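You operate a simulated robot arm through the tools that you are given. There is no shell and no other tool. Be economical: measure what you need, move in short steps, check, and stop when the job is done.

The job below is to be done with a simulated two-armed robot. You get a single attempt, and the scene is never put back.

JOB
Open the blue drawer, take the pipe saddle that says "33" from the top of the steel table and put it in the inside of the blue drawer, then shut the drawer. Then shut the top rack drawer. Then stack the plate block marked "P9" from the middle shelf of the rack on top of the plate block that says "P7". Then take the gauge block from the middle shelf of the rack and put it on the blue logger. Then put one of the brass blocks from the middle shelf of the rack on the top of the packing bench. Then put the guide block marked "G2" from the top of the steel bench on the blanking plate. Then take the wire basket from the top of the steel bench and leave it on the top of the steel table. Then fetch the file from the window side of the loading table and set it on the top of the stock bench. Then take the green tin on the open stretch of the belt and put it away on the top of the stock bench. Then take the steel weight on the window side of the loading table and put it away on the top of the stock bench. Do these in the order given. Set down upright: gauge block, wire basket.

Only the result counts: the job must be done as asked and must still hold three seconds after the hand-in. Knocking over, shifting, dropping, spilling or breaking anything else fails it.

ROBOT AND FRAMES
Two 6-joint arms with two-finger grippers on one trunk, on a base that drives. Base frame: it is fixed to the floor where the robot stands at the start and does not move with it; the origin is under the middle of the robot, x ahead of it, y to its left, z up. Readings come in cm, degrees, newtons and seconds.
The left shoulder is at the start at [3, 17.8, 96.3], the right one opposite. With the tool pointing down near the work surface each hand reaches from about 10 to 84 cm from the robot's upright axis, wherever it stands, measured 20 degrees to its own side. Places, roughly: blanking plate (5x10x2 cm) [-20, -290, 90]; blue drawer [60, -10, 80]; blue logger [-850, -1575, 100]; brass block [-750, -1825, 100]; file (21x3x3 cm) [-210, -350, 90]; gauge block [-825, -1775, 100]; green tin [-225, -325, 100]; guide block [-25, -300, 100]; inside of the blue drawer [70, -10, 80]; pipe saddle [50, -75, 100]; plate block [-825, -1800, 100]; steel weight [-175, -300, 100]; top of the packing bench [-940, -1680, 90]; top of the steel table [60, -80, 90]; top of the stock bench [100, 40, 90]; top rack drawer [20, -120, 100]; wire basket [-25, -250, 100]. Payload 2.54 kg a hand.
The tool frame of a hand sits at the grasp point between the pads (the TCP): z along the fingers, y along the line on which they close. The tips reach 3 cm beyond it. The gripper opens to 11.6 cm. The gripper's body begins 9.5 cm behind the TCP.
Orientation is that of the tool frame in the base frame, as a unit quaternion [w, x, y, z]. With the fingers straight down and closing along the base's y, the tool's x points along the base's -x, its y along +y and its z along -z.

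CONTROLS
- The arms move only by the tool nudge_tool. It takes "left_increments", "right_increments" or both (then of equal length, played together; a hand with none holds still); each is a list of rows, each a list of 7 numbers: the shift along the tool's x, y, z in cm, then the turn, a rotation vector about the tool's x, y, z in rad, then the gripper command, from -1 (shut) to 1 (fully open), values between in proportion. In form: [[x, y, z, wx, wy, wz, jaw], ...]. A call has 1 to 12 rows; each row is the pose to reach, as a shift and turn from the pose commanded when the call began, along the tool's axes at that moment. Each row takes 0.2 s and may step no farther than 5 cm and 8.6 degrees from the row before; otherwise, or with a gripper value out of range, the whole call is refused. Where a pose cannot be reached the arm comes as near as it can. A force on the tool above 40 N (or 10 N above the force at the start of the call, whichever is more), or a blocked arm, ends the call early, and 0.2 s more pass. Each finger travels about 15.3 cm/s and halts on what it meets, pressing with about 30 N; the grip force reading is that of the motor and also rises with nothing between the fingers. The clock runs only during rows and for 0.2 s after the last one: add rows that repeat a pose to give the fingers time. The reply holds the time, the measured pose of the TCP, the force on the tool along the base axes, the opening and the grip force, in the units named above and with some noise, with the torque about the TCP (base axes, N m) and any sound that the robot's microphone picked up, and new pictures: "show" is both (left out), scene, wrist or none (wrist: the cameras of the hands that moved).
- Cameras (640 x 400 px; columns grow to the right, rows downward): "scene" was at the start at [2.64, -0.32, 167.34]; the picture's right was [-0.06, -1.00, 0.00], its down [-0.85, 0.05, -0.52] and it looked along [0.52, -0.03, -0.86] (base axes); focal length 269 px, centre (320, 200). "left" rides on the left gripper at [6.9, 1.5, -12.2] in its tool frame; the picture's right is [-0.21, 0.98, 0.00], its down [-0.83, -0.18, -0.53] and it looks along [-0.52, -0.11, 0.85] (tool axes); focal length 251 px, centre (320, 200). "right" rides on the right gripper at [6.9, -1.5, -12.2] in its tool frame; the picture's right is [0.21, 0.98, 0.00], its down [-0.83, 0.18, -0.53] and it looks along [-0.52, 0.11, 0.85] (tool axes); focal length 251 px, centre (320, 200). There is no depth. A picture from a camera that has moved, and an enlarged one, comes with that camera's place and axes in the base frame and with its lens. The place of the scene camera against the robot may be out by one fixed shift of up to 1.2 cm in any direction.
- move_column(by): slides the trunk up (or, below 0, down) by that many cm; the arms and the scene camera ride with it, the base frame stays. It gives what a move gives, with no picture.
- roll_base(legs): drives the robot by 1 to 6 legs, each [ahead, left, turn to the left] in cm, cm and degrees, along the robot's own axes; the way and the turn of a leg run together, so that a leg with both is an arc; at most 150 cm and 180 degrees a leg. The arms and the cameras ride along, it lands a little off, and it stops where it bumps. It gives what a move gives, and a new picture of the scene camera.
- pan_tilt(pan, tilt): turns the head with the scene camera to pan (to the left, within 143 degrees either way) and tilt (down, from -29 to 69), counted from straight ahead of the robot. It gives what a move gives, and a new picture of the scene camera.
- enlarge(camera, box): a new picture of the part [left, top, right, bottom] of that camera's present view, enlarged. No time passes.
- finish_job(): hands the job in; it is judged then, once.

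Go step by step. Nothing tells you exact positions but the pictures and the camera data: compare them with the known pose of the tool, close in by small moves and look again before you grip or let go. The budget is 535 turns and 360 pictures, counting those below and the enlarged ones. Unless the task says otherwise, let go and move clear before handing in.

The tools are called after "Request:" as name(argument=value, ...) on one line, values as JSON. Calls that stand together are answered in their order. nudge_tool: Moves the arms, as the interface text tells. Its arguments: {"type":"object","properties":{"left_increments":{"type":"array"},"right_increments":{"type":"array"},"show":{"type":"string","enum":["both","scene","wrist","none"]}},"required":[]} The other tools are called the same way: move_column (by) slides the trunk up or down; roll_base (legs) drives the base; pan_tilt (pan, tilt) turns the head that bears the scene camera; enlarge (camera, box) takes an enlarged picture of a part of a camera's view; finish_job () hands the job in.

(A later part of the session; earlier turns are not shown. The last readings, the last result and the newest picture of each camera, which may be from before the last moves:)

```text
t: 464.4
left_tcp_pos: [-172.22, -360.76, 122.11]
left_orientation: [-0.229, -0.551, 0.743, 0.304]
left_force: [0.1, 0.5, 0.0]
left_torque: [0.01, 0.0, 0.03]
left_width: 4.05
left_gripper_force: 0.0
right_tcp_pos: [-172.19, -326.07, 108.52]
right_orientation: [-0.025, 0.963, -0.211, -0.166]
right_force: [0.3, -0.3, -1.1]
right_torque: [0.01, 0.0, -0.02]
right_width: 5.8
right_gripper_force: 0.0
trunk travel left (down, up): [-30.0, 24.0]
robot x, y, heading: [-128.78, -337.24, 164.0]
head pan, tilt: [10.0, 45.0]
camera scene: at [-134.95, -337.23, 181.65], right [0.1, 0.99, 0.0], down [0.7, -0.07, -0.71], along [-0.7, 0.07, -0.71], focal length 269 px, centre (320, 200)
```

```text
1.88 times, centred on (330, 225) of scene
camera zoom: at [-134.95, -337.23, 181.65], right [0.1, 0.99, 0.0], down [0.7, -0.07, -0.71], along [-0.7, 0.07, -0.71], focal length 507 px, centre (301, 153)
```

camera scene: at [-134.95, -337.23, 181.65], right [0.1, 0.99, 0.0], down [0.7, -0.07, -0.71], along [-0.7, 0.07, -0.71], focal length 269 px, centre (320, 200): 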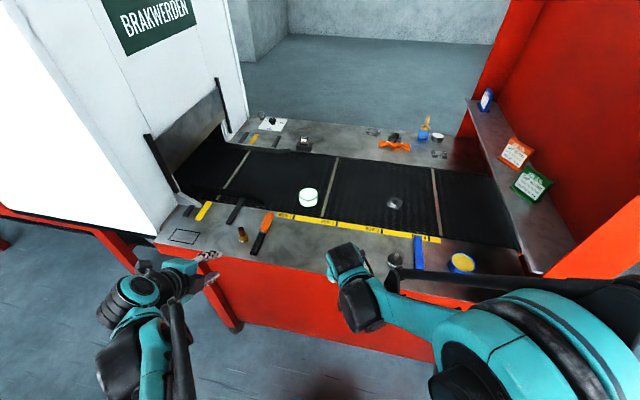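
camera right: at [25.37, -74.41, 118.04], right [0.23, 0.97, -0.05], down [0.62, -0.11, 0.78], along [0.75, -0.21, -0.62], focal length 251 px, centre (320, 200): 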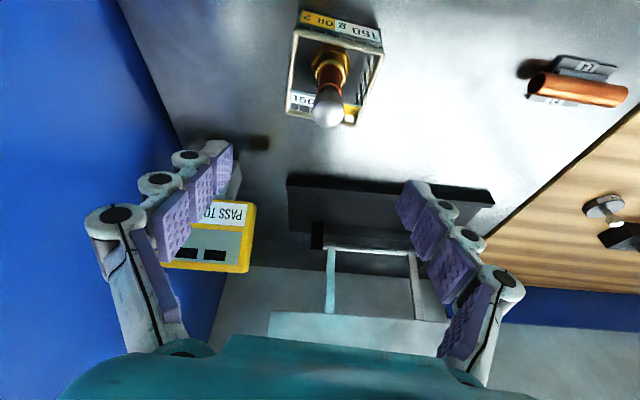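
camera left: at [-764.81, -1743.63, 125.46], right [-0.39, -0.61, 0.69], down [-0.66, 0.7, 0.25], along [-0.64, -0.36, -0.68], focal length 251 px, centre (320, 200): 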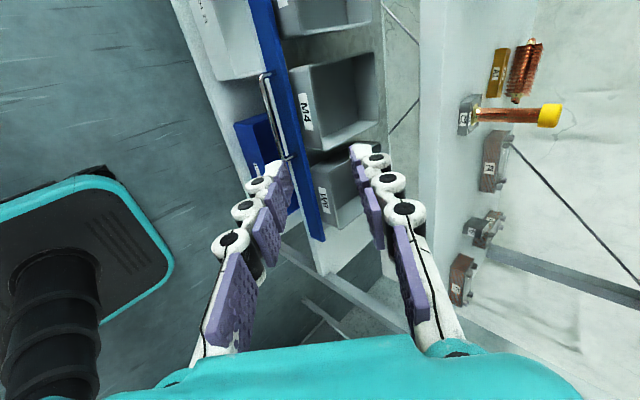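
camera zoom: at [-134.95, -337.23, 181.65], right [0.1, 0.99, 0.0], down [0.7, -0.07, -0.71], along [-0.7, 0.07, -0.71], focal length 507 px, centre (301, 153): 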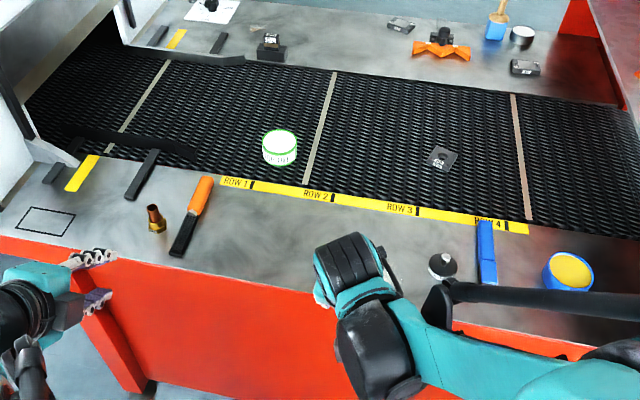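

The file (orange handle) lies on the window side at ≈[-207.5, -354], pointing toward me; the green tin is on the belt and a round steel weight is right of centre on the window side. Sidestepping left to line up with the file.

Request:
roll_base(legs=[[0, 36, 0]])

Request:
nudge_tool(right_increments=[[0, 0, 0, 0, 0, 0, 0.1]], show="wrist")

```text
t: 466.7
left_tcp_pos: [-182.37, -395.31, 122.12]
left_orientation: [-0.228, -0.549, 0.744, 0.305]
left_force: [-0.9, -0.5, -0.1]
left_torque: [0.01, 0.02, -0.02]
left_width: 4.05
left_gripper_force: 0.1
right_tcp_pos: [-182.14, -360.43, 108.48]
right_orientation: [-0.026, 0.963, -0.213, -0.166]
right_force: [-0.4, 0.6, 0.6]
right_torque: [0.04, -0.01, 0.01]
right_width: 5.82
right_gripper_force: 0.1
trunk travel left (down, up): [-30.0, 24.0]
robot x, y, heading: [-138.72, -372.04, 163.7]
head pan, tilt: [10.0, 45.0]
camera scene: at [-144.96, -371.93, 181.65], right [0.11, 0.99, 0.0], down [0.7, -0.08, -0.71], along [-0.7, 0.08, -0.71], focal length 269 px, centre (320, 200)
```

scene: 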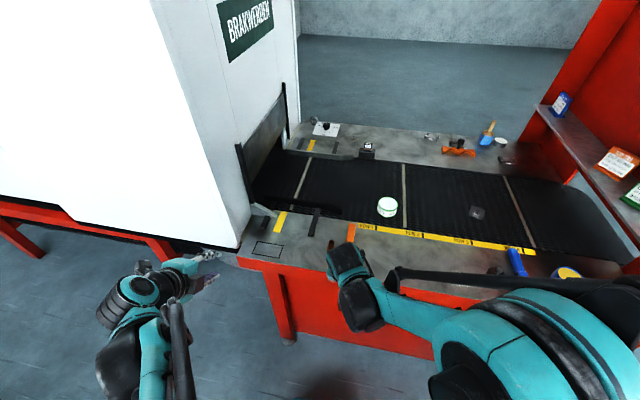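

```text
t: 467.1
left_tcp_pos: [-182.32, -395.05, 122.12]
left_orientation: [-0.227, -0.548, 0.744, 0.306]
left_force: [-0.9, -0.3, 0.1]
left_torque: [0.01, 0.02, -0.03]
left_width: 4.05
left_gripper_force: 0.1
right_tcp_pos: [-182.2, -360.3, 108.58]
right_orientation: [-0.026, 0.962, -0.214, -0.166]
right_force: [0.4, 0.6, 0.1]
right_torque: [-0.01, 0.01, 0.04]
right_width: 6.41
right_gripper_force: 0.1
trunk travel left (down, up): [-30.0, 24.0]
robot x, y, heading: [-138.29, -371.68, 163.9]
head pan, tilt: [10.0, 45.0]
camera right: at [-171.79, -363.17, 117.87], right [-0.23, -0.97, -0.05], down [-0.62, 0.1, 0.78], along [-0.75, 0.21, -0.62], focal length 251 px, centre (320, 200)
```

right: 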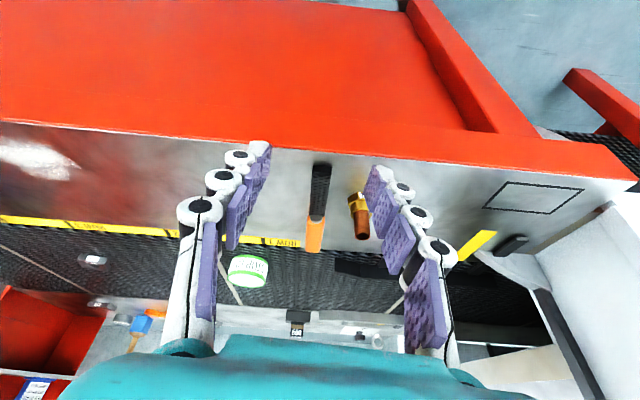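

The table is higher than I assumed (≈95). Moving above the file's middle, turning the hand parallel to it.

Request:
nudge_tool(right_increments=[[-3, 0.5, 1.5, -0.01, 0, -0.026, -0.1], [-6, 1, 3, -0.02, 0, -0.052, -0.1], [-9, 1.5, 4.5, -0.03, 0, -0.078, -0.1], [-12.2, 2, 6.2, -0.04, 0, -0.104, -0.1], [-15.4, 2.5, 7.9, -0.048, 0, -0.13, -0.1], [-18.4, 2.8, 9.4, -0.048, 0, -0.13, -0.1], [-18.4, 2.8, 9.4, -0.048, 0, -0.13, -0.1]], show="wrist")

```text
t: 468.7
left_tcp_pos: [-182.4, -395.14, 122.16]
left_orientation: [-0.227, -0.549, 0.744, 0.306]
left_force: [0.4, -0.1, 0.2]
left_torque: [0.01, 0.0, 0.02]
left_width: 4.07
left_gripper_force: 0.2
right_tcp_pos: [-201.8, -354.22, 105.84]
right_orientation: [-0.012, 0.975, -0.145, -0.17]
right_force: [0.6, -0.4, -0.4]
right_torque: [0.0, 0.02, -0.02]
right_width: 5.19
right_gripper_force: 0.0
trunk travel left (down, up): [-30.0, 24.0]
robot x, y, heading: [-138.23, -372.14, 164.1]
head pan, tilt: [10.0, 45.0]
camera right: at [-191.17, -355.64, 115.1], right [-0.09, -0.99, -0.05], down [-0.62, 0.02, 0.78], along [-0.78, 0.1, -0.62], focal length 251 px, centre (320, 200)
```

right: 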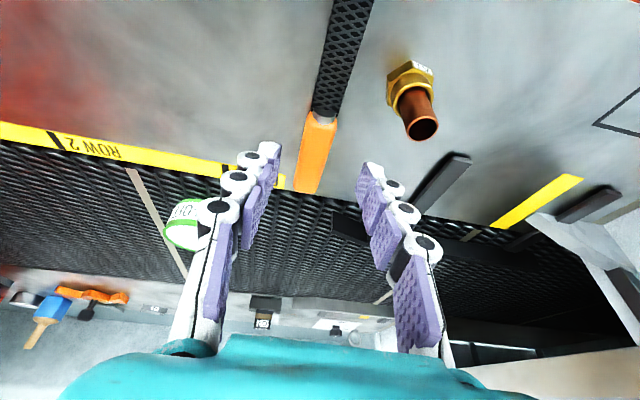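

Two wrist views give the file's height ≈94.4 and its junction at ≈[-204.8, -353.6]. Descending onto it.

Request:
nudge_tool(right_increments=[[-0.5, 0.4, 3, 0, 0, 0, -0.1], [0.1, 0.4, 6, 0, 0, 0, -0.1], [0.5, 0.4, 8.5, 0, 0, 0, -0.1], [0.8, 0.4, 9.7, 0, 0, 0, -0.1], [0.8, 0.4, 9.7, 0, 0, 0, -0.1]], show="wrist")

```text
t: 469.9
left_tcp_pos: [-182.37, -395.19, 121.98]
left_orientation: [-0.227, -0.548, 0.744, 0.306]
left_force: [0.5, -0.6, 0.3]
left_torque: [-0.01, 0.0, -0.03]
left_width: 4.05
left_gripper_force: 0.2
right_tcp_pos: [-204.49, -354.46, 96.34]
right_orientation: [-0.013, 0.975, -0.146, -0.168]
right_force: [0.3, 0.3, 0.2]
right_torque: [0.03, 0.0, -0.01]
right_width: 5.23
right_gripper_force: 0.1
trunk travel left (down, up): [-30.0, 24.0]
robot x, y, heading: [-138.82, -372.03, 164.0]
head pan, tilt: [10.0, 45.0]
camera right: at [-193.85, -355.75, 105.63], right [-0.09, -0.99, -0.05], down [-0.62, 0.02, 0.78], along [-0.78, 0.1, -0.62], focal length 251 px, centre (320, 200)
```

right: 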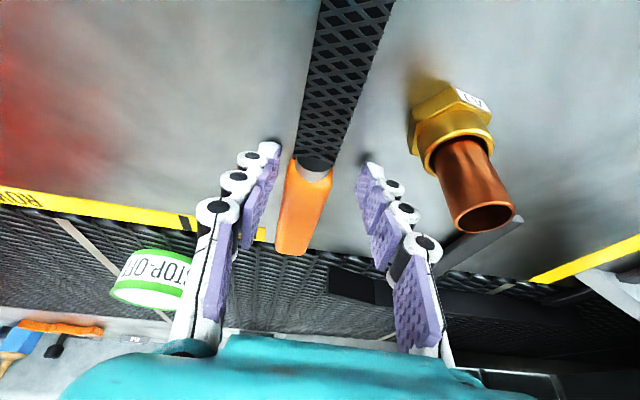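

Request:
nudge_tool(right_increments=[[0.2, 0, 0.5, 0, 0, 0, -0.1], [0.2, 0, 0.5, 0, 0, 0, -0.6], [0.2, 0, 0.5, 0, 0, 0, -1], [0.2, 0, 0.5, 0, 0, 0, -1], [-0.2, 0, -0.9, 0, 0, 0, -1], [-1.1, 0, -3.3, 0, 0, 0, -1], [-1.1, 0, -3.3, 0, 0, 0, -1]], show="wrist")

```text
t: 470.4
left_tcp_pos: [-182.19, -395.1, 122.23]
left_orientation: [-0.228, -0.547, 0.745, 0.307]
left_force: [0.1, 0.1, -0.2]
left_torque: [-0.01, 0.0, -0.02]
left_width: 4.05
left_gripper_force: 0.1
right_tcp_pos: [-204.19, -353.59, 96.29]
right_orientation: [-0.018, 0.974, -0.148, -0.17]
right_force: [8.4, 8.4, 25.3]
right_torque: [0.72, -0.4, -0.07]
right_width: 3.04
right_gripper_force: 5.1
trunk travel left (down, up): [-30.0, 24.0]
robot x, y, heading: [-138.62, -371.88, 163.8]
head pan, tilt: [10.0, 45.0]
stopped in row 2 (right hand): the force on the tool passed its limit at 45 N (the readings are from after the stop); the commanded pose is now the measured one
camera right: at [-193.56, -355.12, 105.41], right [-0.09, -0.99, -0.06], down [-0.62, 0.01, 0.78], along [-0.78, 0.11, -0.62], focal length 251 px, centre (320, 200)
```

right: 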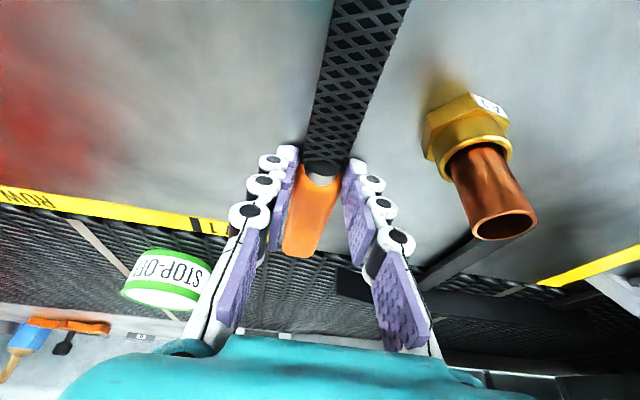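

Request:
nudge_tool(right_increments=[[-0.05, 0, -0.25, 0, 0, 0, -1], [-0.05, 0, -0.25, 0, 0, 0, -1], [-0.05, 0, -0.25, 0, 0, 0, -1], [-0.6, 0, -1.5, 0, 0, 0, -1], [-1.6, 0, -4.3, 0, 0, 0, -1], [-1.6, 0, -4.3, 0, 0, 0, -1]], show="wrist")

```text
t: 471.8
left_tcp_pos: [-182.53, -395.15, 122.01]
left_orientation: [-0.227, -0.548, 0.745, 0.305]
left_force: [0.5, -0.1, -0.3]
left_torque: [0.04, 0.02, 0.02]
left_width: 4.05
left_gripper_force: 0.2
right_tcp_pos: [-204.81, -354.0, 100.45]
right_orientation: [-0.017, 0.974, -0.147, -0.169]
right_force: [-0.6, 0.5, -2.4]
right_torque: [-0.02, -0.09, 0.01]
right_width: 2.94
right_gripper_force: 29.6
trunk travel left (down, up): [-30.0, 24.0]
robot x, y, heading: [-138.33, -372.0, 163.7]
head pan, tilt: [10.0, 45.0]
camera right: at [-194.09, -355.45, 109.71], right [-0.09, -0.99, -0.06], down [-0.62, 0.01, 0.78], along [-0.78, 0.11, -0.62], focal length 251 px, centre (320, 200)
```

right: 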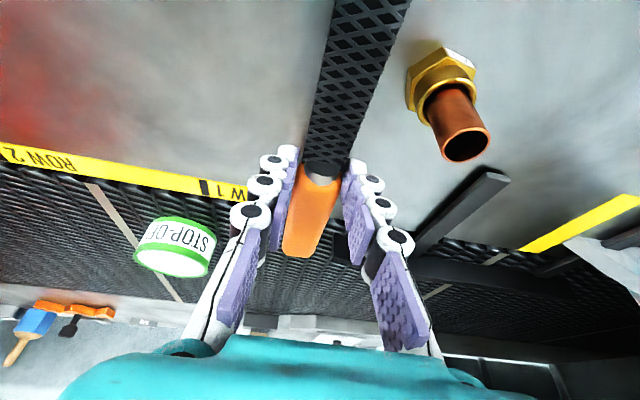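

File held. Retracting it close and high for the drive.

Request:
nudge_tool(right_increments=[[-0.5, 0, -3, 0, 0, 0, -1], [-1, 0, -6.5, 0, 0, 0, -1], [1, 0, -10, 0, 0, 0, -1], [4.5, 0, -12, 0, 0, 0, -1], [8.5, 0, -13.5, 0, 0, 0, -1], [12.5, 0, -15, 0, 0, 0, -1], [16.5, 0, -16.5, 0, 0, 0, -1], [20.1, 0, -18, 0, 0, 0, -1]], show="wrist")

```text
t: 473.6
left_tcp_pos: [-182.31, -395.16, 122.23]
left_orientation: [-0.228, -0.548, 0.745, 0.305]
left_force: [1.0, 0.2, 0.2]
left_torque: [0.0, 0.04, 0.03]
left_width: 4.05
left_gripper_force: 0.0
right_tcp_pos: [-180.31, -360.54, 110.74]
right_orientation: [-0.017, 0.974, -0.146, -0.17]
right_force: [0.7, 0.4, -1.6]
right_torque: [-0.01, -0.05, 0.0]
right_width: 2.95
right_gripper_force: 30.0
trunk travel left (down, up): [-30.0, 24.0]
robot x, y, heading: [-138.45, -371.78, 163.6]
head pan, tilt: [10.0, 45.0]
camera right: at [-169.69, -362.0, 120.01], right [-0.09, -0.99, -0.06], down [-0.62, 0.01, 0.78], along [-0.78, 0.11, -0.62], focal length 251 px, centre (320, 200)
```

right: 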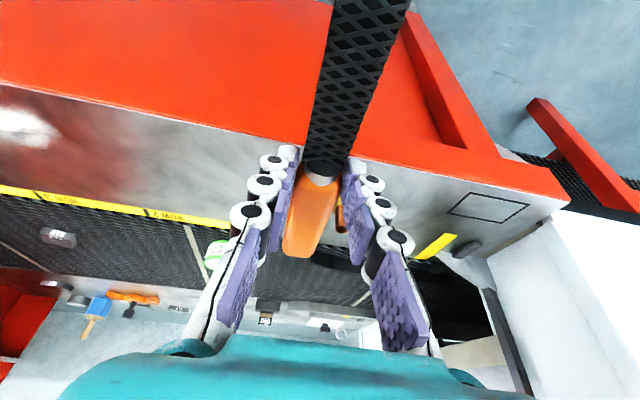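

Request:
roll_base(legs=[[-12, 0, 0], [0, -145, 0], [0, -15, 0], [0, 0, 178], [-11, 0, 0], [0, 70, 0]])

```text
t: 493.9
left_tcp_pos: [-11.45, -140.49, 122.11]
left_orientation: [0.323, 0.784, 0.489, 0.204]
left_force: [0.5, -0.1, 0.1]
left_torque: [-0.01, -0.02, -0.03]
left_width: 4.05
left_gripper_force: 0.1
right_tcp_pos: [-18.81, -174.31, 110.72]
right_orientation: [0.169, 0.221, 0.96, -0.031]
right_force: [0.0, -0.6, -2.9]
right_torque: [0.0, 0.03, -0.02]
right_width: 2.91
right_gripper_force: 30.1
trunk travel left (down, up): [-30.0, 24.0]
robot x, y, heading: [-58.45, -156.46, -25.0]
head pan, tilt: [10.0, 45.0]
camera scene: at [-54.47, -157.27, 181.65], right [-0.26, -0.97, 0.0], down [-0.68, 0.18, -0.71], along [0.68, -0.18, -0.71], focal length 269 px, centre (320, 200)
```

scene: 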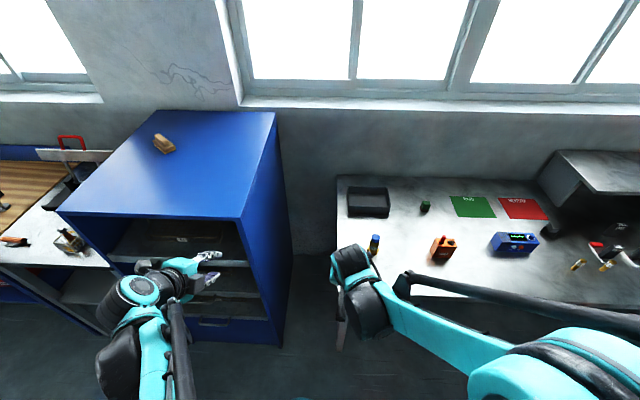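

The heading drifted; backing off, straightening, and continuing left toward the wooden stock bench.

Request:
roll_base(legs=[[-9, 0, 8], [0, 60, 0], [0, 80, 0], [0, 80, 0]])

Request:
pan_tilt(pan=0, tilt=50)

```text
t: 505.7
left_tcp_pos: [43.87, 77.83, 122.08]
left_orientation: [0.309, 0.751, 0.539, 0.223]
left_force: [0.5, 0.6, -0.5]
left_torque: [-0.01, 0.04, 0.0]
left_width: 4.06
left_gripper_force: 0.1
right_tcp_pos: [41.11, 43.34, 110.74]
right_orientation: [0.17, 0.159, 0.972, -0.02]
right_force: [0.4, 0.7, -2.6]
right_torque: [0.03, 0.05, 0.01]
right_width: 2.89
right_gripper_force: 30.1
trunk travel left (down, up): [-30.0, 24.0]
robot x, y, heading: [-0.6, 55.68, -18.0]
head pan, tilt: [10.0, 45.0]
camera scene: at [3.49, 55.81, 181.65], right [-0.14, -0.99, 0.0], down [-0.7, 0.1, -0.71], along [0.7, -0.1, -0.71], focal length 269 px, centre (320, 200)
```

scene: 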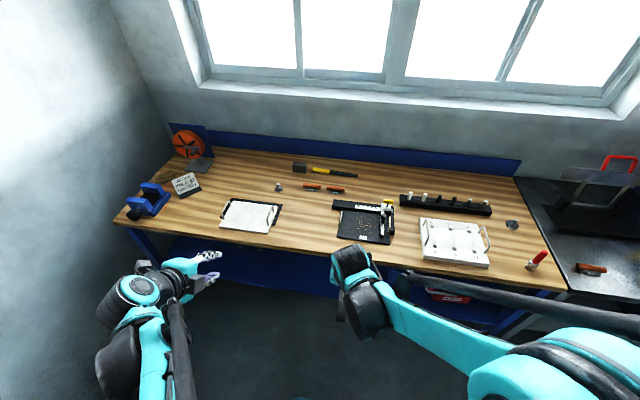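

```text
t: 506.4
left_tcp_pos: [43.9, 77.77, 122.15]
left_orientation: [0.309, 0.752, 0.538, 0.224]
left_force: [0.3, -0.1, 0.5]
left_torque: [-0.01, -0.01, -0.01]
left_width: 4.06
left_gripper_force: 0.2
right_tcp_pos: [40.94, 43.27, 110.7]
right_orientation: [0.17, 0.159, 0.972, -0.019]
right_force: [0.5, 0.1, -1.6]
right_torque: [0.02, 0.05, 0.03]
right_width: 2.91
right_gripper_force: 30.0
trunk travel left (down, up): [-30.0, 24.0]
robot x, y, heading: [-0.46, 55.61, -17.7]
head pan, tilt: [0.0, 50.0]
camera scene: at [2.75, 54.5, 180.96], right [-0.31, -0.95, 0.0], down [-0.73, 0.23, -0.64], along [0.61, -0.2, -0.77], focal length 269 px, centre (320, 200)
```

scene: 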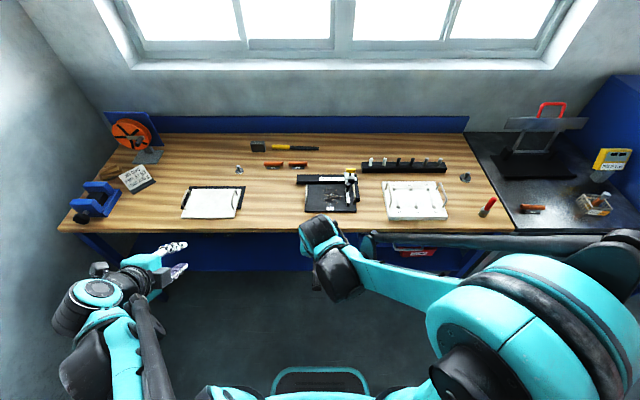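

The stock bench has a free gap between the clipboard and the black tray. Lining up with it.

Request:
roll_base(legs=[[6, 17, 0]])

Request:
nudge_tool(right_increments=[[0, 0, 0, 0, 0, 0, -1]], show="wrist")

```text
t: 507.9
left_tcp_pos: [55.12, 92.09, 122.07]
left_orientation: [0.309, 0.754, 0.536, 0.222]
left_force: [-0.4, -0.4, 0.0]
left_torque: [-0.04, 0.05, -0.01]
left_width: 4.08
left_gripper_force: 0.1
right_tcp_pos: [52.11, 57.4, 110.69]
right_orientation: [0.169, 0.162, 0.972, -0.021]
right_force: [0.0, 0.3, -2.3]
right_torque: [-0.02, 0.08, 0.02]
right_width: 2.94
right_gripper_force: 30.3
trunk travel left (down, up): [-30.0, 24.0]
robot x, y, heading: [10.77, 70.64, -18.0]
head pan, tilt: [0.0, 50.0]
camera scene: at [13.89, 69.06, 180.95], right [-0.31, -0.95, 0.0], down [-0.73, 0.24, -0.64], along [0.61, -0.2, -0.77], focal length 269 px, centre (320, 200)
```

scene: 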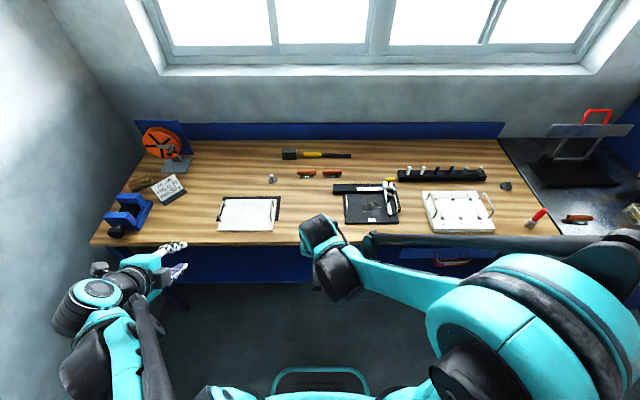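

```text
t: 508.4
left_tcp_pos: [55.01, 91.94, 122.05]
left_orientation: [0.308, 0.754, 0.535, 0.223]
left_force: [-0.7, 0.4, -0.1]
left_torque: [0.01, 0.0, 0.02]
left_width: 4.05
left_gripper_force: 0.0
right_tcp_pos: [51.92, 57.31, 110.73]
right_orientation: [0.169, 0.163, 0.972, -0.021]
right_force: [-0.1, 0.6, -1.3]
right_torque: [0.03, 0.05, 0.03]
right_width: 2.92
right_gripper_force: 30.1
trunk travel left (down, up): [-30.0, 24.0]
robot x, y, heading: [10.4, 70.17, -18.0]
head pan, tilt: [0.0, 50.0]
camera right: at [41.46, 59.22, 119.98], right [0.12, 0.99, -0.06], down [0.62, -0.03, 0.78], along [0.77, -0.13, -0.62], focal length 251 px, centre (320, 200)
```

right: 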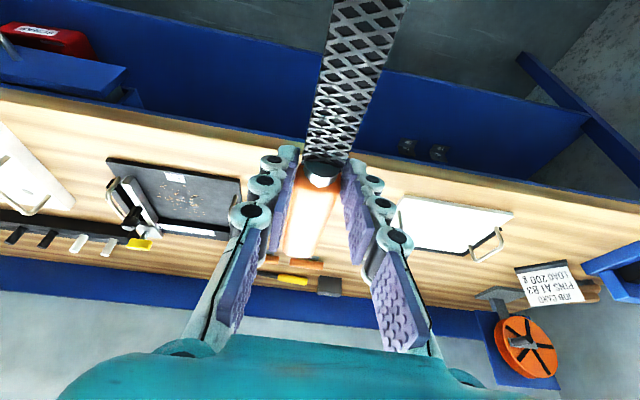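

Request:
nudge_tool(right_increments=[[-3, 0.8, 1.2, 0, 0, 0, -1], [-6, 1.6, 2.4, 0, 0, 0, -1], [-9.5, 2.4, 3.8, 0, 0, 0, -1], [-13, 3.2, 5.4, 0, 0, 0, -1], [-16.5, 4, 7, 0, 0, 0, -1], [-20, 5, 9, 0, 0, 0, -1], [-22.3, 6, 12, 0, 0, 0, -1], [-22.3, 6, 16, 0, 0, 0, -1], [-22.3, 6, 19.5, 0, 0, 0, -1], [-22.3, 6, 19.5, 0, 0, 0, -1]])

```text
t: 510.6
left_tcp_pos: [55.02, 91.97, 122.09]
left_orientation: [0.309, 0.753, 0.536, 0.223]
left_force: [0.4, -0.6, 0.2]
left_torque: [0.0, -0.01, 0.01]
left_width: 4.05
left_gripper_force: 0.1
right_tcp_pos: [80.23, 54.47, 99.84]
right_orientation: [0.17, 0.163, 0.972, -0.02]
right_force: [0.2, 0.6, -2.2]
right_torque: [0.04, 0.05, -0.03]
right_width: 2.93
right_gripper_force: 30.0
trunk travel left (down, up): [-30.0, 24.0]
robot x, y, heading: [10.25, 70.25, -18.4]
head pan, tilt: [0.0, 50.0]
camera scene: at [13.72, 68.98, 180.96], right [-0.31, -0.95, 0.0], down [-0.73, 0.24, -0.64], along [0.61, -0.2, -0.77], focal length 269 px, centre (320, 200)
camera right: at [69.57, 56.31, 109.12], right [0.12, 0.99, -0.06], down [0.62, -0.03, 0.78], along [0.77, -0.13, -0.62], focal length 251 px, centre (320, 200)
```

scene: 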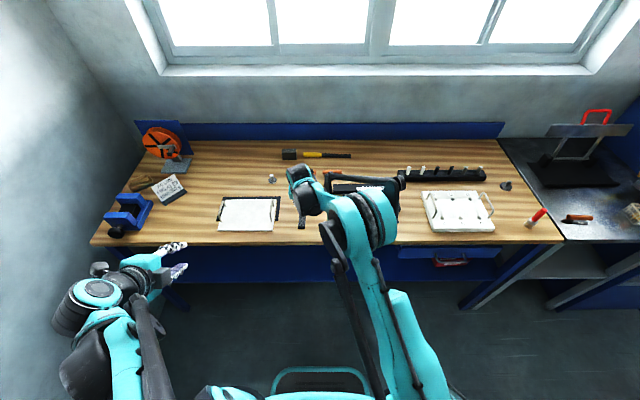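
right: 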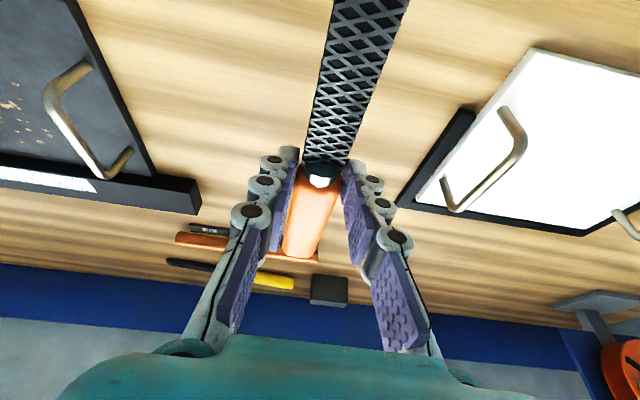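

Request:
nudge_tool(right_increments=[[0.5, 0, 1.4, 0, 0, 0, -1], [1, 0, 2.8, 0, 0, 0, -1], [1.5, 0, 4.2, 0, 0, 0, -1], [1.9, 0, 5.2, 0, 0, 0, -1], [2.1, 0, 5.8, 0, 0, 0, -1], [2.3, 0, 6.3, 0, 0, 0, -1], [2.5, 0, 6.8, 0, 0, 0, -1], [2.7, 0, 7.3, 0, 0, 0, -1]], show="wrist")

```text
t: 512.2
left_tcp_pos: [54.97, 92.11, 122.11]
left_orientation: [0.31, 0.754, 0.535, 0.223]
left_force: [-0.3, 0.6, 0.6]
left_torque: [0.01, -0.01, 0.03]
left_width: 4.08
left_gripper_force: 0.0
right_tcp_pos: [79.93, 54.6, 93.18]
right_orientation: [0.173, 0.162, 0.971, -0.02]
right_force: [-4.9, 1.3, 19.7]
right_torque: [-0.32, 0.34, -0.14]
right_width: 2.92
right_gripper_force: 30.2
trunk travel left (down, up): [-30.0, 24.0]
robot x, y, heading: [10.41, 69.94, -18.3]
head pan, tilt: [0.0, 50.0]
stopped in row 8 (right hand): the force on the tool passed its limit at 48 N (the readings are from after the stop); the commanded pose is now the measured one
camera right: at [69.44, 56.48, 102.35], right [0.12, 0.99, -0.06], down [0.61, -0.03, 0.79], along [0.78, -0.13, -0.61], focal length 251 px, centre (320, 200)
```

right: 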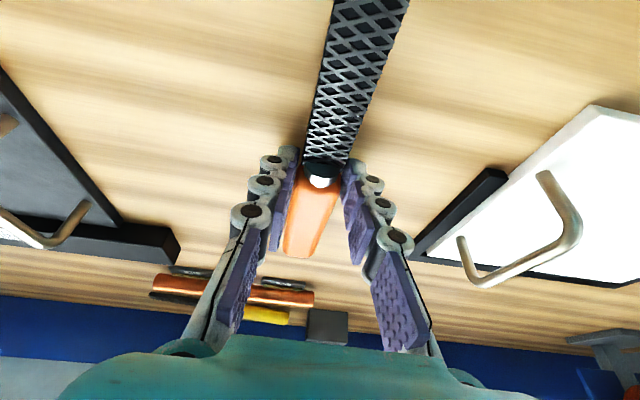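

Landed on the bench. Releasing and lifting.

Request:
nudge_tool(right_increments=[[-0.05, 0, -0.2, 0, 0, 0, -0.2], [-0.05, 0, -0.2, 0, 0, 0, -0.2], [-0.7, 0, -2, 0, 0, 0, -0.2], [-1.9, 0, -5, 0, 0, 0, -0.2], [-3.3, 0, -9, 0, 0, 0, -0.2], [-5, 0, -13.5, 0, 0, 0, -0.2], [-1, 0, -16, 0, 0, 0, -0.2], [3.5, 0, -17.5, 0, 0, 0, -0.2], [8, 0, -19, 0, 0, 0, -0.2], [12.5, 0, -20.5, 0, 0, 0, -0.2]], show="wrist")

```text
t: 514.4
left_tcp_pos: [54.83, 92.0, 122.24]
left_orientation: [0.309, 0.754, 0.535, 0.223]
left_force: [-1.4, 0.4, 0.4]
left_torque: [-0.03, -0.05, -0.04]
left_width: 4.07
left_gripper_force: 0.0
right_tcp_pos: [62.02, 60.17, 108.09]
right_orientation: [0.174, 0.162, 0.971, -0.021]
right_force: [-0.4, -0.2, 0.1]
right_torque: [0.0, -0.02, -0.01]
right_width: 4.63
right_gripper_force: 0.1
trunk travel left (down, up): [-30.0, 24.0]
robot x, y, heading: [10.43, 70.31, -18.3]
head pan, tilt: [0.0, 50.0]
camera right: at [51.29, 61.98, 117.29], right [0.12, 0.99, -0.06], down [0.62, -0.03, 0.79], along [0.78, -0.13, -0.61], focal length 251 px, centre (320, 200)
```

right: 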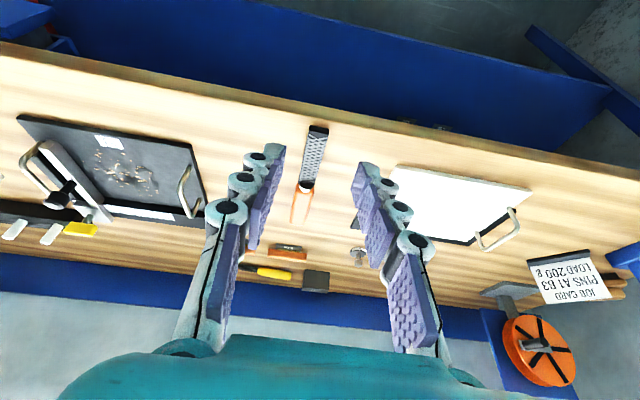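

The file lies on the stock bench. Now back for the green tin.

Request:
nudge_tool(right_increments=[[3.5, 0, -1.5, 0, 0, 0, 0.5], [7.5, 0, -3, 0, 0, 0, 0.9]], show="none")

Request:
roll_base(legs=[[-8, 0, 0], [0, -145, 0], [0, -145, 0], [0, 0, 178], [0, 70, 0]])

```text
t: 515.0
left_tcp_pos: [54.94, 92.04, 122.18]
left_orientation: [0.309, 0.753, 0.536, 0.222]
left_force: [0.4, 0.8, 0.8]
left_torque: [-0.03, 0.0, 0.0]
left_width: 4.05
left_gripper_force: 0.0
right_tcp_pos: [54.39, 63.21, 108.18]
right_orientation: [0.172, 0.162, 0.972, -0.02]
right_force: [0.1, -1.1, 1.0]
right_torque: [-0.02, -0.05, 0.03]
right_width: 11.03
right_gripper_force: 0.0
trunk travel left (down, up): [-30.0, 24.0]
robot x, y, heading: [10.37, 70.18, -18.1]
head pan, tilt: [0.0, 50.0]
```

```text
t: 539.3
left_tcp_pos: [-157.4, -259.58, 121.99]
left_orientation: [-0.198, -0.493, 0.782, 0.325]
left_force: [0.9, 2.8, -1.6]
left_torque: [0.01, -0.02, -0.06]
left_width: 4.14
left_gripper_force: 0.3
right_tcp_pos: [-154.52, -231.52, 108.14]
right_orientation: [-0.028, 0.962, -0.209, -0.172]
right_force: [0.4, 0.1, 0.0]
right_torque: [-0.07, 0.02, 0.01]
right_width: 11.01
right_gripper_force: 0.1
trunk travel left (down, up): [-30.0, 24.0]
robot x, y, heading: [-111.31, -242.99, 156.3]
head pan, tilt: [0.0, 50.0]
stopped in leg 5: the force on the tool passed its limit at 100 N (the readings are from after the stop); the commanded pose is now the measured one
camera scene: at [-116.82, -240.94, 180.94], right [0.4, 0.92, 0.0], down [0.7, -0.31, -0.64], along [-0.59, 0.26, -0.77], focal length 269 px, centre (320, 200)
```

scene: 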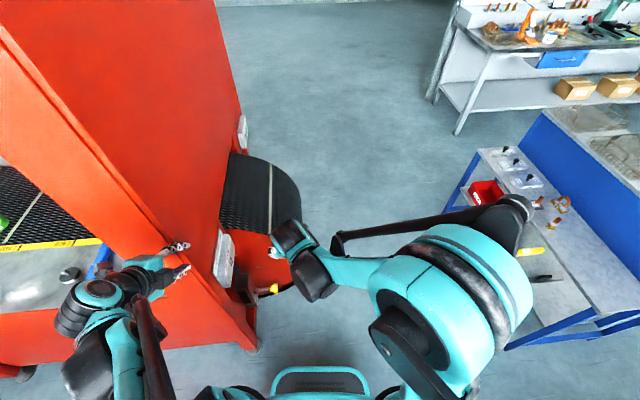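

My left hand touched the red end panel because the heading had drifted. Backing away and checking.

Request:
roll_base(legs=[[-4, -4, 0], [-14, 0, 0]])

Request:
enlarge(camera="scene", box=[40, 150, 300, 350])

```text
t: 541.1
left_tcp_pos: [-140.06, -263.1, 121.97]
left_orientation: [-0.198, -0.494, 0.782, 0.324]
left_force: [1.0, -0.1, -0.6]
left_torque: [0.04, 0.02, -0.01]
left_width: 4.06
left_gripper_force: 0.1
right_tcp_pos: [-136.94, -234.97, 108.19]
right_orientation: [-0.029, 0.962, -0.209, -0.171]
right_force: [0.2, 0.0, -0.4]
right_torque: [0.01, 0.01, 0.03]
right_width: 10.98
right_gripper_force: 0.1
trunk travel left (down, up): [-30.0, 24.0]
robot x, y, heading: [-93.59, -246.79, 155.9]
head pan, tilt: [0.0, 50.0]
camera scene: at [-99.18, -244.58, 180.96], right [0.4, 0.91, 0.0], down [0.7, -0.31, -0.64], along [-0.59, 0.26, -0.77], focal length 269 px, centre (320, 200)
```

scene: 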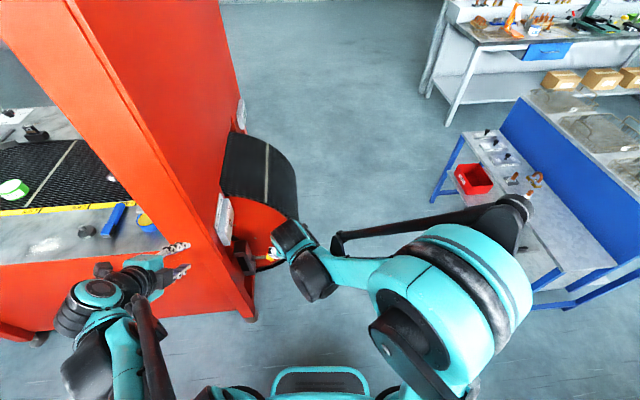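

```text
2.00 times, centred on (170, 250) of scene
camera zoom: at [-99.18, -244.58, 180.96], right [0.4, 0.91, 0.0], down [0.7, -0.31, -0.64], along [-0.59, 0.26, -0.77], focal length 539 px, centre (620, 100)
```

zoom: 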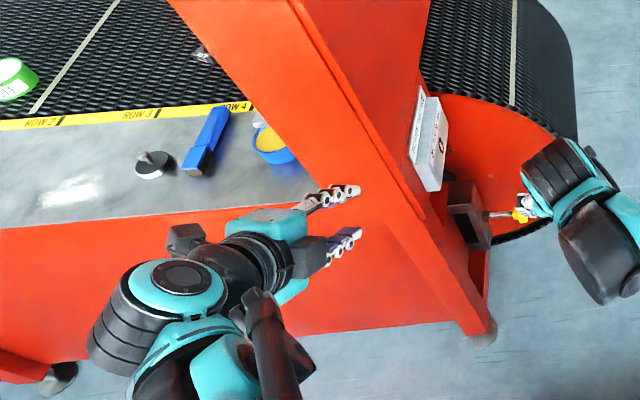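

Nothing moved. Straightening and sidestepping toward the tin.

Request:
roll_base(legs=[[0, 0, 8], [0, 105, 0]])

Request:
pan_tilt(pan=0, tilt=45)

```text
t: 547.3
left_tcp_pos: [-168.27, -372.97, 122.05]
left_orientation: [-0.217, -0.539, 0.751, 0.314]
left_force: [0.6, -0.2, -0.3]
left_torque: [0.0, 0.01, 0.01]
left_width: 4.05
left_gripper_force: 0.0
right_tcp_pos: [-168.46, -344.83, 108.12]
right_orientation: [-0.019, 0.973, -0.151, -0.174]
right_force: [-0.2, 0.5, 0.5]
right_torque: [0.01, 0.06, 0.0]
right_width: 11.02
right_gripper_force: 0.1
trunk travel left (down, up): [-30.0, 24.0]
robot x, y, heading: [-124.48, -350.74, 163.1]
head pan, tilt: [0.0, 50.0]
camera scene: at [-129.99, -349.55, 180.96], right [0.29, 0.96, 0.0], down [0.73, -0.22, -0.64], along [-0.61, 0.19, -0.77], focal length 269 px, centre (320, 200)
```

scene: 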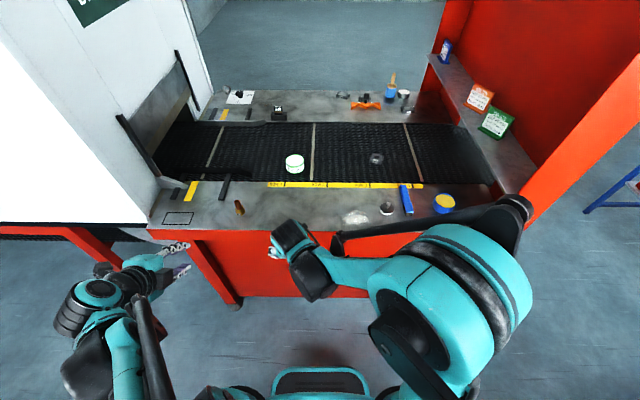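

```text
t: 548.0
left_tcp_pos: [-168.23, -373.04, 121.94]
left_orientation: [-0.217, -0.539, 0.751, 0.313]
left_force: [0.0, -0.2, -0.4]
left_torque: [0.01, 0.04, -0.01]
left_width: 4.06
left_gripper_force: 0.1
right_tcp_pos: [-168.52, -344.76, 108.22]
right_orientation: [-0.019, 0.973, -0.151, -0.173]
right_force: [0.3, 0.4, -0.6]
right_torque: [-0.02, 0.0, -0.03]
right_width: 10.99
right_gripper_force: 0.0
trunk travel left (down, up): [-30.0, 24.0]
robot x, y, heading: [-124.91, -351.08, 162.8]
head pan, tilt: [0.0, 45.0]
camera scene: at [-130.39, -349.39, 181.65], right [0.29, 0.96, 0.0], down [0.68, -0.21, -0.71], along [-0.68, 0.21, -0.71], focal length 269 px, centre (320, 200)
```

scene: 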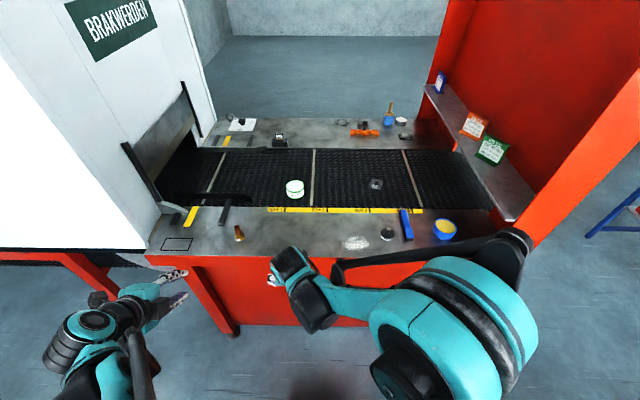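

Request:
roll_base(legs=[[24, 5, 1]])

Request:
nudge_tool(right_increments=[[0, 0, 0, 0, 0, 0, 0.9]], show="wrist")

```text
t: 549.8
left_tcp_pos: [-192.71, -371.48, 121.95]
left_orientation: [-0.22, -0.547, 0.746, 0.311]
left_force: [-1.0, -0.2, -0.4]
left_torque: [-0.01, -0.06, 0.0]
left_width: 4.08
left_gripper_force: 0.0
right_tcp_pos: [-193.76, -343.37, 108.21]
right_orientation: [-0.017, 0.974, -0.143, -0.173]
right_force: [-0.8, -0.3, -0.4]
right_torque: [-0.02, -0.01, 0.02]
right_width: 11.02
right_gripper_force: 0.1
trunk travel left (down, up): [-30.0, 24.0]
robot x, y, heading: [-149.16, -348.75, 164.0]
head pan, tilt: [0.0, 45.0]
camera scene: at [-155.46, -347.34, 181.64], right [0.27, 0.96, 0.0], down [0.68, -0.19, -0.71], along [-0.68, 0.19, -0.71], focal length 269 px, centre (320, 200)
```

scene: 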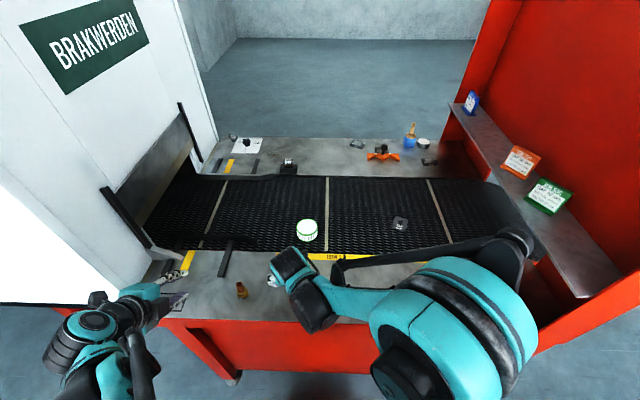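

```text
t: 550.2
left_tcp_pos: [-192.61, -371.63, 122.13]
left_orientation: [-0.219, -0.546, 0.746, 0.312]
left_force: [0.1, 1.2, 0.0]
left_torque: [0.0, -0.01, 0.01]
left_width: 4.08
left_gripper_force: 0.1
right_tcp_pos: [-193.52, -343.37, 108.11]
right_orientation: [-0.016, 0.974, -0.143, -0.173]
right_force: [-0.2, 0.0, 0.3]
right_torque: [-0.01, 0.01, 0.02]
right_width: 11.0
right_gripper_force: 0.1
trunk travel left (down, up): [-30.0, 24.0]
robot x, y, heading: [-148.91, -348.77, 163.9]
head pan, tilt: [0.0, 45.0]
camera right: at [-182.78, -344.82, 117.38], right [-0.08, -0.99, -0.06], down [-0.62, 0.01, 0.79], along [-0.78, 0.1, -0.61], focal length 251 px, centre (320, 200)
```

right: 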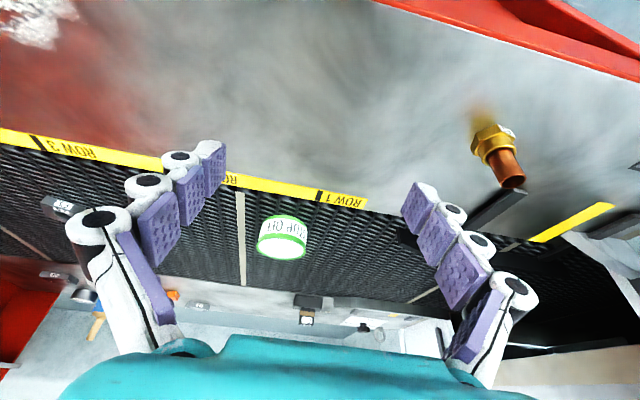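

Green tin ≈[-222, -334], ~8.3 cm wide, about 5 tall. Moving above it.

Request:
nudge_tool(right_increments=[[-4.2, -0.2, 1.6, 0, 0, 0, 1], [-8.5, -0.4, 3.2, 0, 0, 0, 1], [-12.8, -0.6, 4.8, 0, 0, 0, 1], [-17, -0.8, 6.4, 0, 0, 0, 1], [-21.3, -1, 8, 0, 0, 0, 1], [-25.5, -1, 9.6, 0, 0, 0, 1], [-27, -1, 12, 0, 0, 0, 1], [-27, -1, 13.1, 0, 0, 0, 1], [-27, -1, 13.1, 0, 0, 0, 1]], show="wrist")

```text
t: 552.2
left_tcp_pos: [-192.66, -371.58, 121.88]
left_orientation: [-0.22, -0.546, 0.746, 0.31]
left_force: [-0.2, 0.0, 0.4]
left_torque: [0.02, 0.0, 0.01]
left_width: 4.07
left_gripper_force: 0.1
right_tcp_pos: [-221.77, -334.14, 105.14]
right_orientation: [-0.017, 0.974, -0.143, -0.173]
right_force: [0.5, 0.6, 1.0]
right_torque: [0.02, -0.01, 0.01]
right_width: 11.6
right_gripper_force: 0.1
trunk travel left (down, up): [-30.0, 24.0]
robot x, y, heading: [-149.36, -349.03, 163.8]
head pan, tilt: [0.0, 45.0]
camera right: at [-211.05, -335.57, 114.32], right [-0.08, -0.99, -0.06], down [-0.62, 0.01, 0.79], along [-0.78, 0.1, -0.61], focal length 251 px, centre (320, 200)
```

right: 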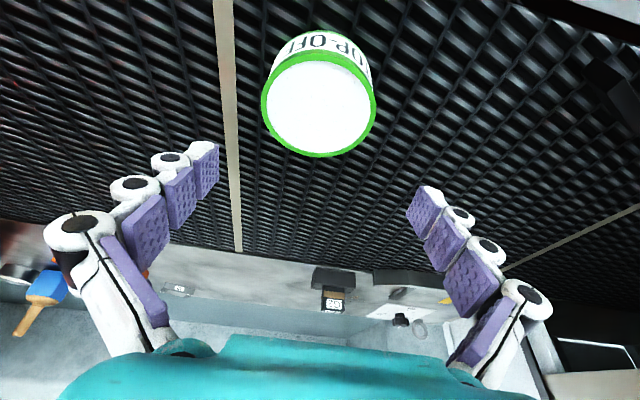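

Request:
nudge_tool(right_increments=[[1.2, -0.5, 2.6, 0, 0, 0, 1], [2.3, -0.5, 5.2, 0, 0, 0, 1], [3.1, -0.5, 7.2, 0, 0, 0, 1], [3.6, -0.5, 8.6, 0, 0, 0, 1], [3.6, -0.5, 8.6, 0, 0, 0, 1]], show="wrist")

```text
t: 553.4
left_tcp_pos: [-192.63, -371.62, 121.92]
left_orientation: [-0.219, -0.546, 0.746, 0.311]
left_force: [-0.9, -0.3, -0.2]
left_torque: [0.0, -0.01, -0.03]
left_width: 4.05
left_gripper_force: 0.1
right_tcp_pos: [-221.42, -333.71, 95.77]
right_orientation: [-0.017, 0.975, -0.142, -0.172]
right_force: [-0.9, -0.8, -0.1]
right_torque: [0.0, -0.01, -0.03]
right_width: 11.61
right_gripper_force: 0.1
trunk travel left (down, up): [-30.0, 24.0]
robot x, y, heading: [-149.35, -349.05, 163.9]
head pan, tilt: [0.0, 45.0]
camera right: at [-210.61, -335.18, 104.97], right [-0.08, -0.99, -0.06], down [-0.62, 0.01, 0.79], along [-0.78, 0.1, -0.61], focal length 251 px, centre (320, 200)
```

right: 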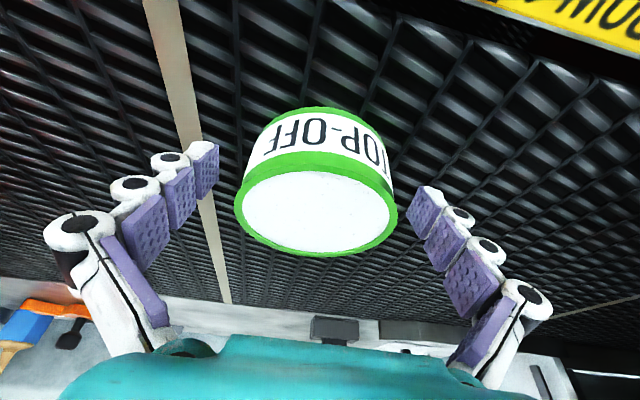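

Request:
nudge_tool(right_increments=[[0, 0, 0, 0, 0, 0, 0.7], [0, 0, 0, 0, 0, 0, 0.5], [0, 0, 0, 0, 0, 0, 0.2], [0, 0, 0, 0, 0, 0, -0.4], [0, 0, 0, 0, 0, 0, -0.4], [-0.5, 0, -1.3, 0, 0, 0, -0.4], [-1.6, 0, -4.4, 0, 0, 0, -0.4], [-1.6, 0, -4.4, 0, 0, 0, -0.4]], show="wrist")

```text
t: 555.2
left_tcp_pos: [-192.87, -371.55, 122.02]
left_orientation: [-0.22, -0.546, 0.746, 0.31]
left_force: [-0.3, -0.1, -0.1]
left_torque: [-0.02, 0.01, 0.0]
left_width: 4.04
left_gripper_force: 0.1
right_tcp_pos: [-221.55, -333.66, 100.26]
right_orientation: [-0.017, 0.974, -0.144, -0.172]
right_force: [0.0, 0.8, -3.1]
right_torque: [-0.05, -0.04, 0.02]
right_width: 8.25
right_gripper_force: 30.7
trunk travel left (down, up): [-30.0, 24.0]
robot x, y, heading: [-149.37, -349.02, 163.9]
head pan, tilt: [0.0, 45.0]
camera right: at [-210.83, -335.15, 109.56], right [-0.08, -0.99, -0.06], down [-0.62, 0.01, 0.79], along [-0.78, 0.1, -0.61], focal length 251 px, centre (320, 200)
```

right: 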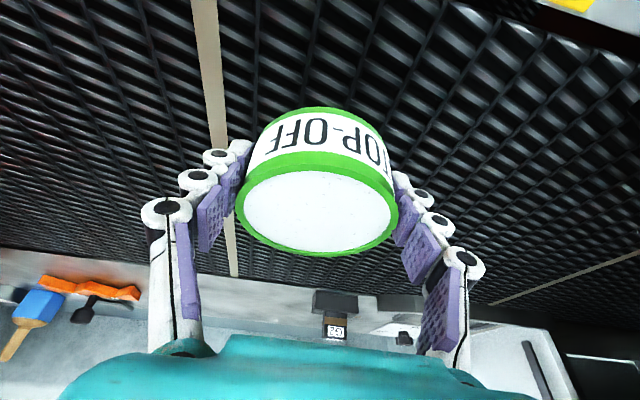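

Tin held. Raising and retracting, then driving to the stock bench.

Request:
nudge_tool(right_increments=[[-1, 0, -3, 0, 0, 0, -0.4], [-1.5, 0, -6.5, 0, 0, 0, -0.4], [1, 0, -9.5, 0, 0, 0, -0.4], [5, 0, -11.2, 0, 0, 0, -0.4], [9, 0, -12.8, 0, 0, 0, -0.4], [13, 0, -14.4, 0, 0, 0, -0.4], [17, 0, -16, 0, 0, 0, -0.4], [21, 0, -17.4, 0, 0, 0, -0.4], [25.1, 0, -18.8, 0, 0, 0, -0.4]], show="none")

Request:
roll_base(legs=[[-36, 0, 0], [0, -145, 0], [0, 0, 178], [-10, 0, 0]])

```text
t: 557.2
left_tcp_pos: [-192.43, -371.46, 122.13]
left_orientation: [-0.22, -0.546, 0.746, 0.311]
left_force: [0.2, -0.8, 0.3]
left_torque: [-0.01, 0.01, 0.05]
left_width: 4.07
left_gripper_force: 0.0
right_tcp_pos: [-192.45, -342.3, 110.04]
right_orientation: [-0.016, 0.974, -0.143, -0.174]
right_force: [-0.1, -0.6, -3.8]
right_torque: [-0.01, -0.04, 0.0]
right_width: 8.21
right_gripper_force: 30.3
trunk travel left (down, up): [-30.0, 24.0]
robot x, y, heading: [-149.23, -348.6, 164.2]
head pan, tilt: [0.0, 45.0]
```

```text
t: 574.7
left_tcp_pos: [-34.45, -194.52, 122.1]
left_orientation: [0.312, 0.749, 0.543, 0.217]
left_force: [0.2, 0.5, 0.8]
left_torque: [-0.02, 0.01, -0.03]
left_width: 4.05
left_gripper_force: 0.0
right_tcp_pos: [-34.97, -223.91, 109.99]
right_orientation: [0.173, 0.147, 0.974, -0.018]
right_force: [-0.3, 0.2, -3.6]
right_torque: [0.02, 0.03, 0.02]
right_width: 8.21
right_gripper_force: 29.8
trunk travel left (down, up): [-30.0, 24.0]
robot x, y, heading: [-78.28, -217.07, -16.4]
head pan, tilt: [0.0, 45.0]
camera scene: at [-74.43, -218.14, 181.65], right [-0.28, -0.96, 0.0], down [-0.68, 0.2, -0.71], along [0.68, -0.2, -0.71], focal length 269 px, centre (320, 200)
```

scene: 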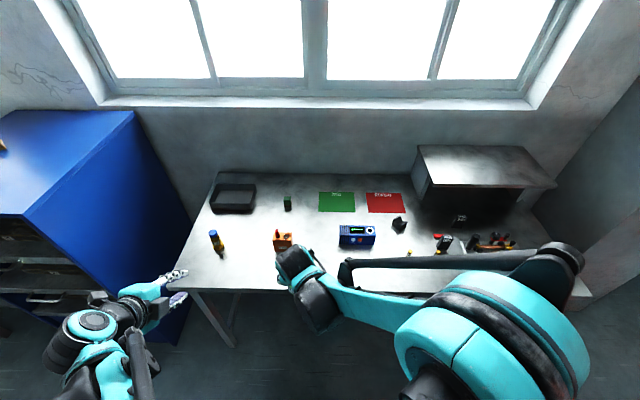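

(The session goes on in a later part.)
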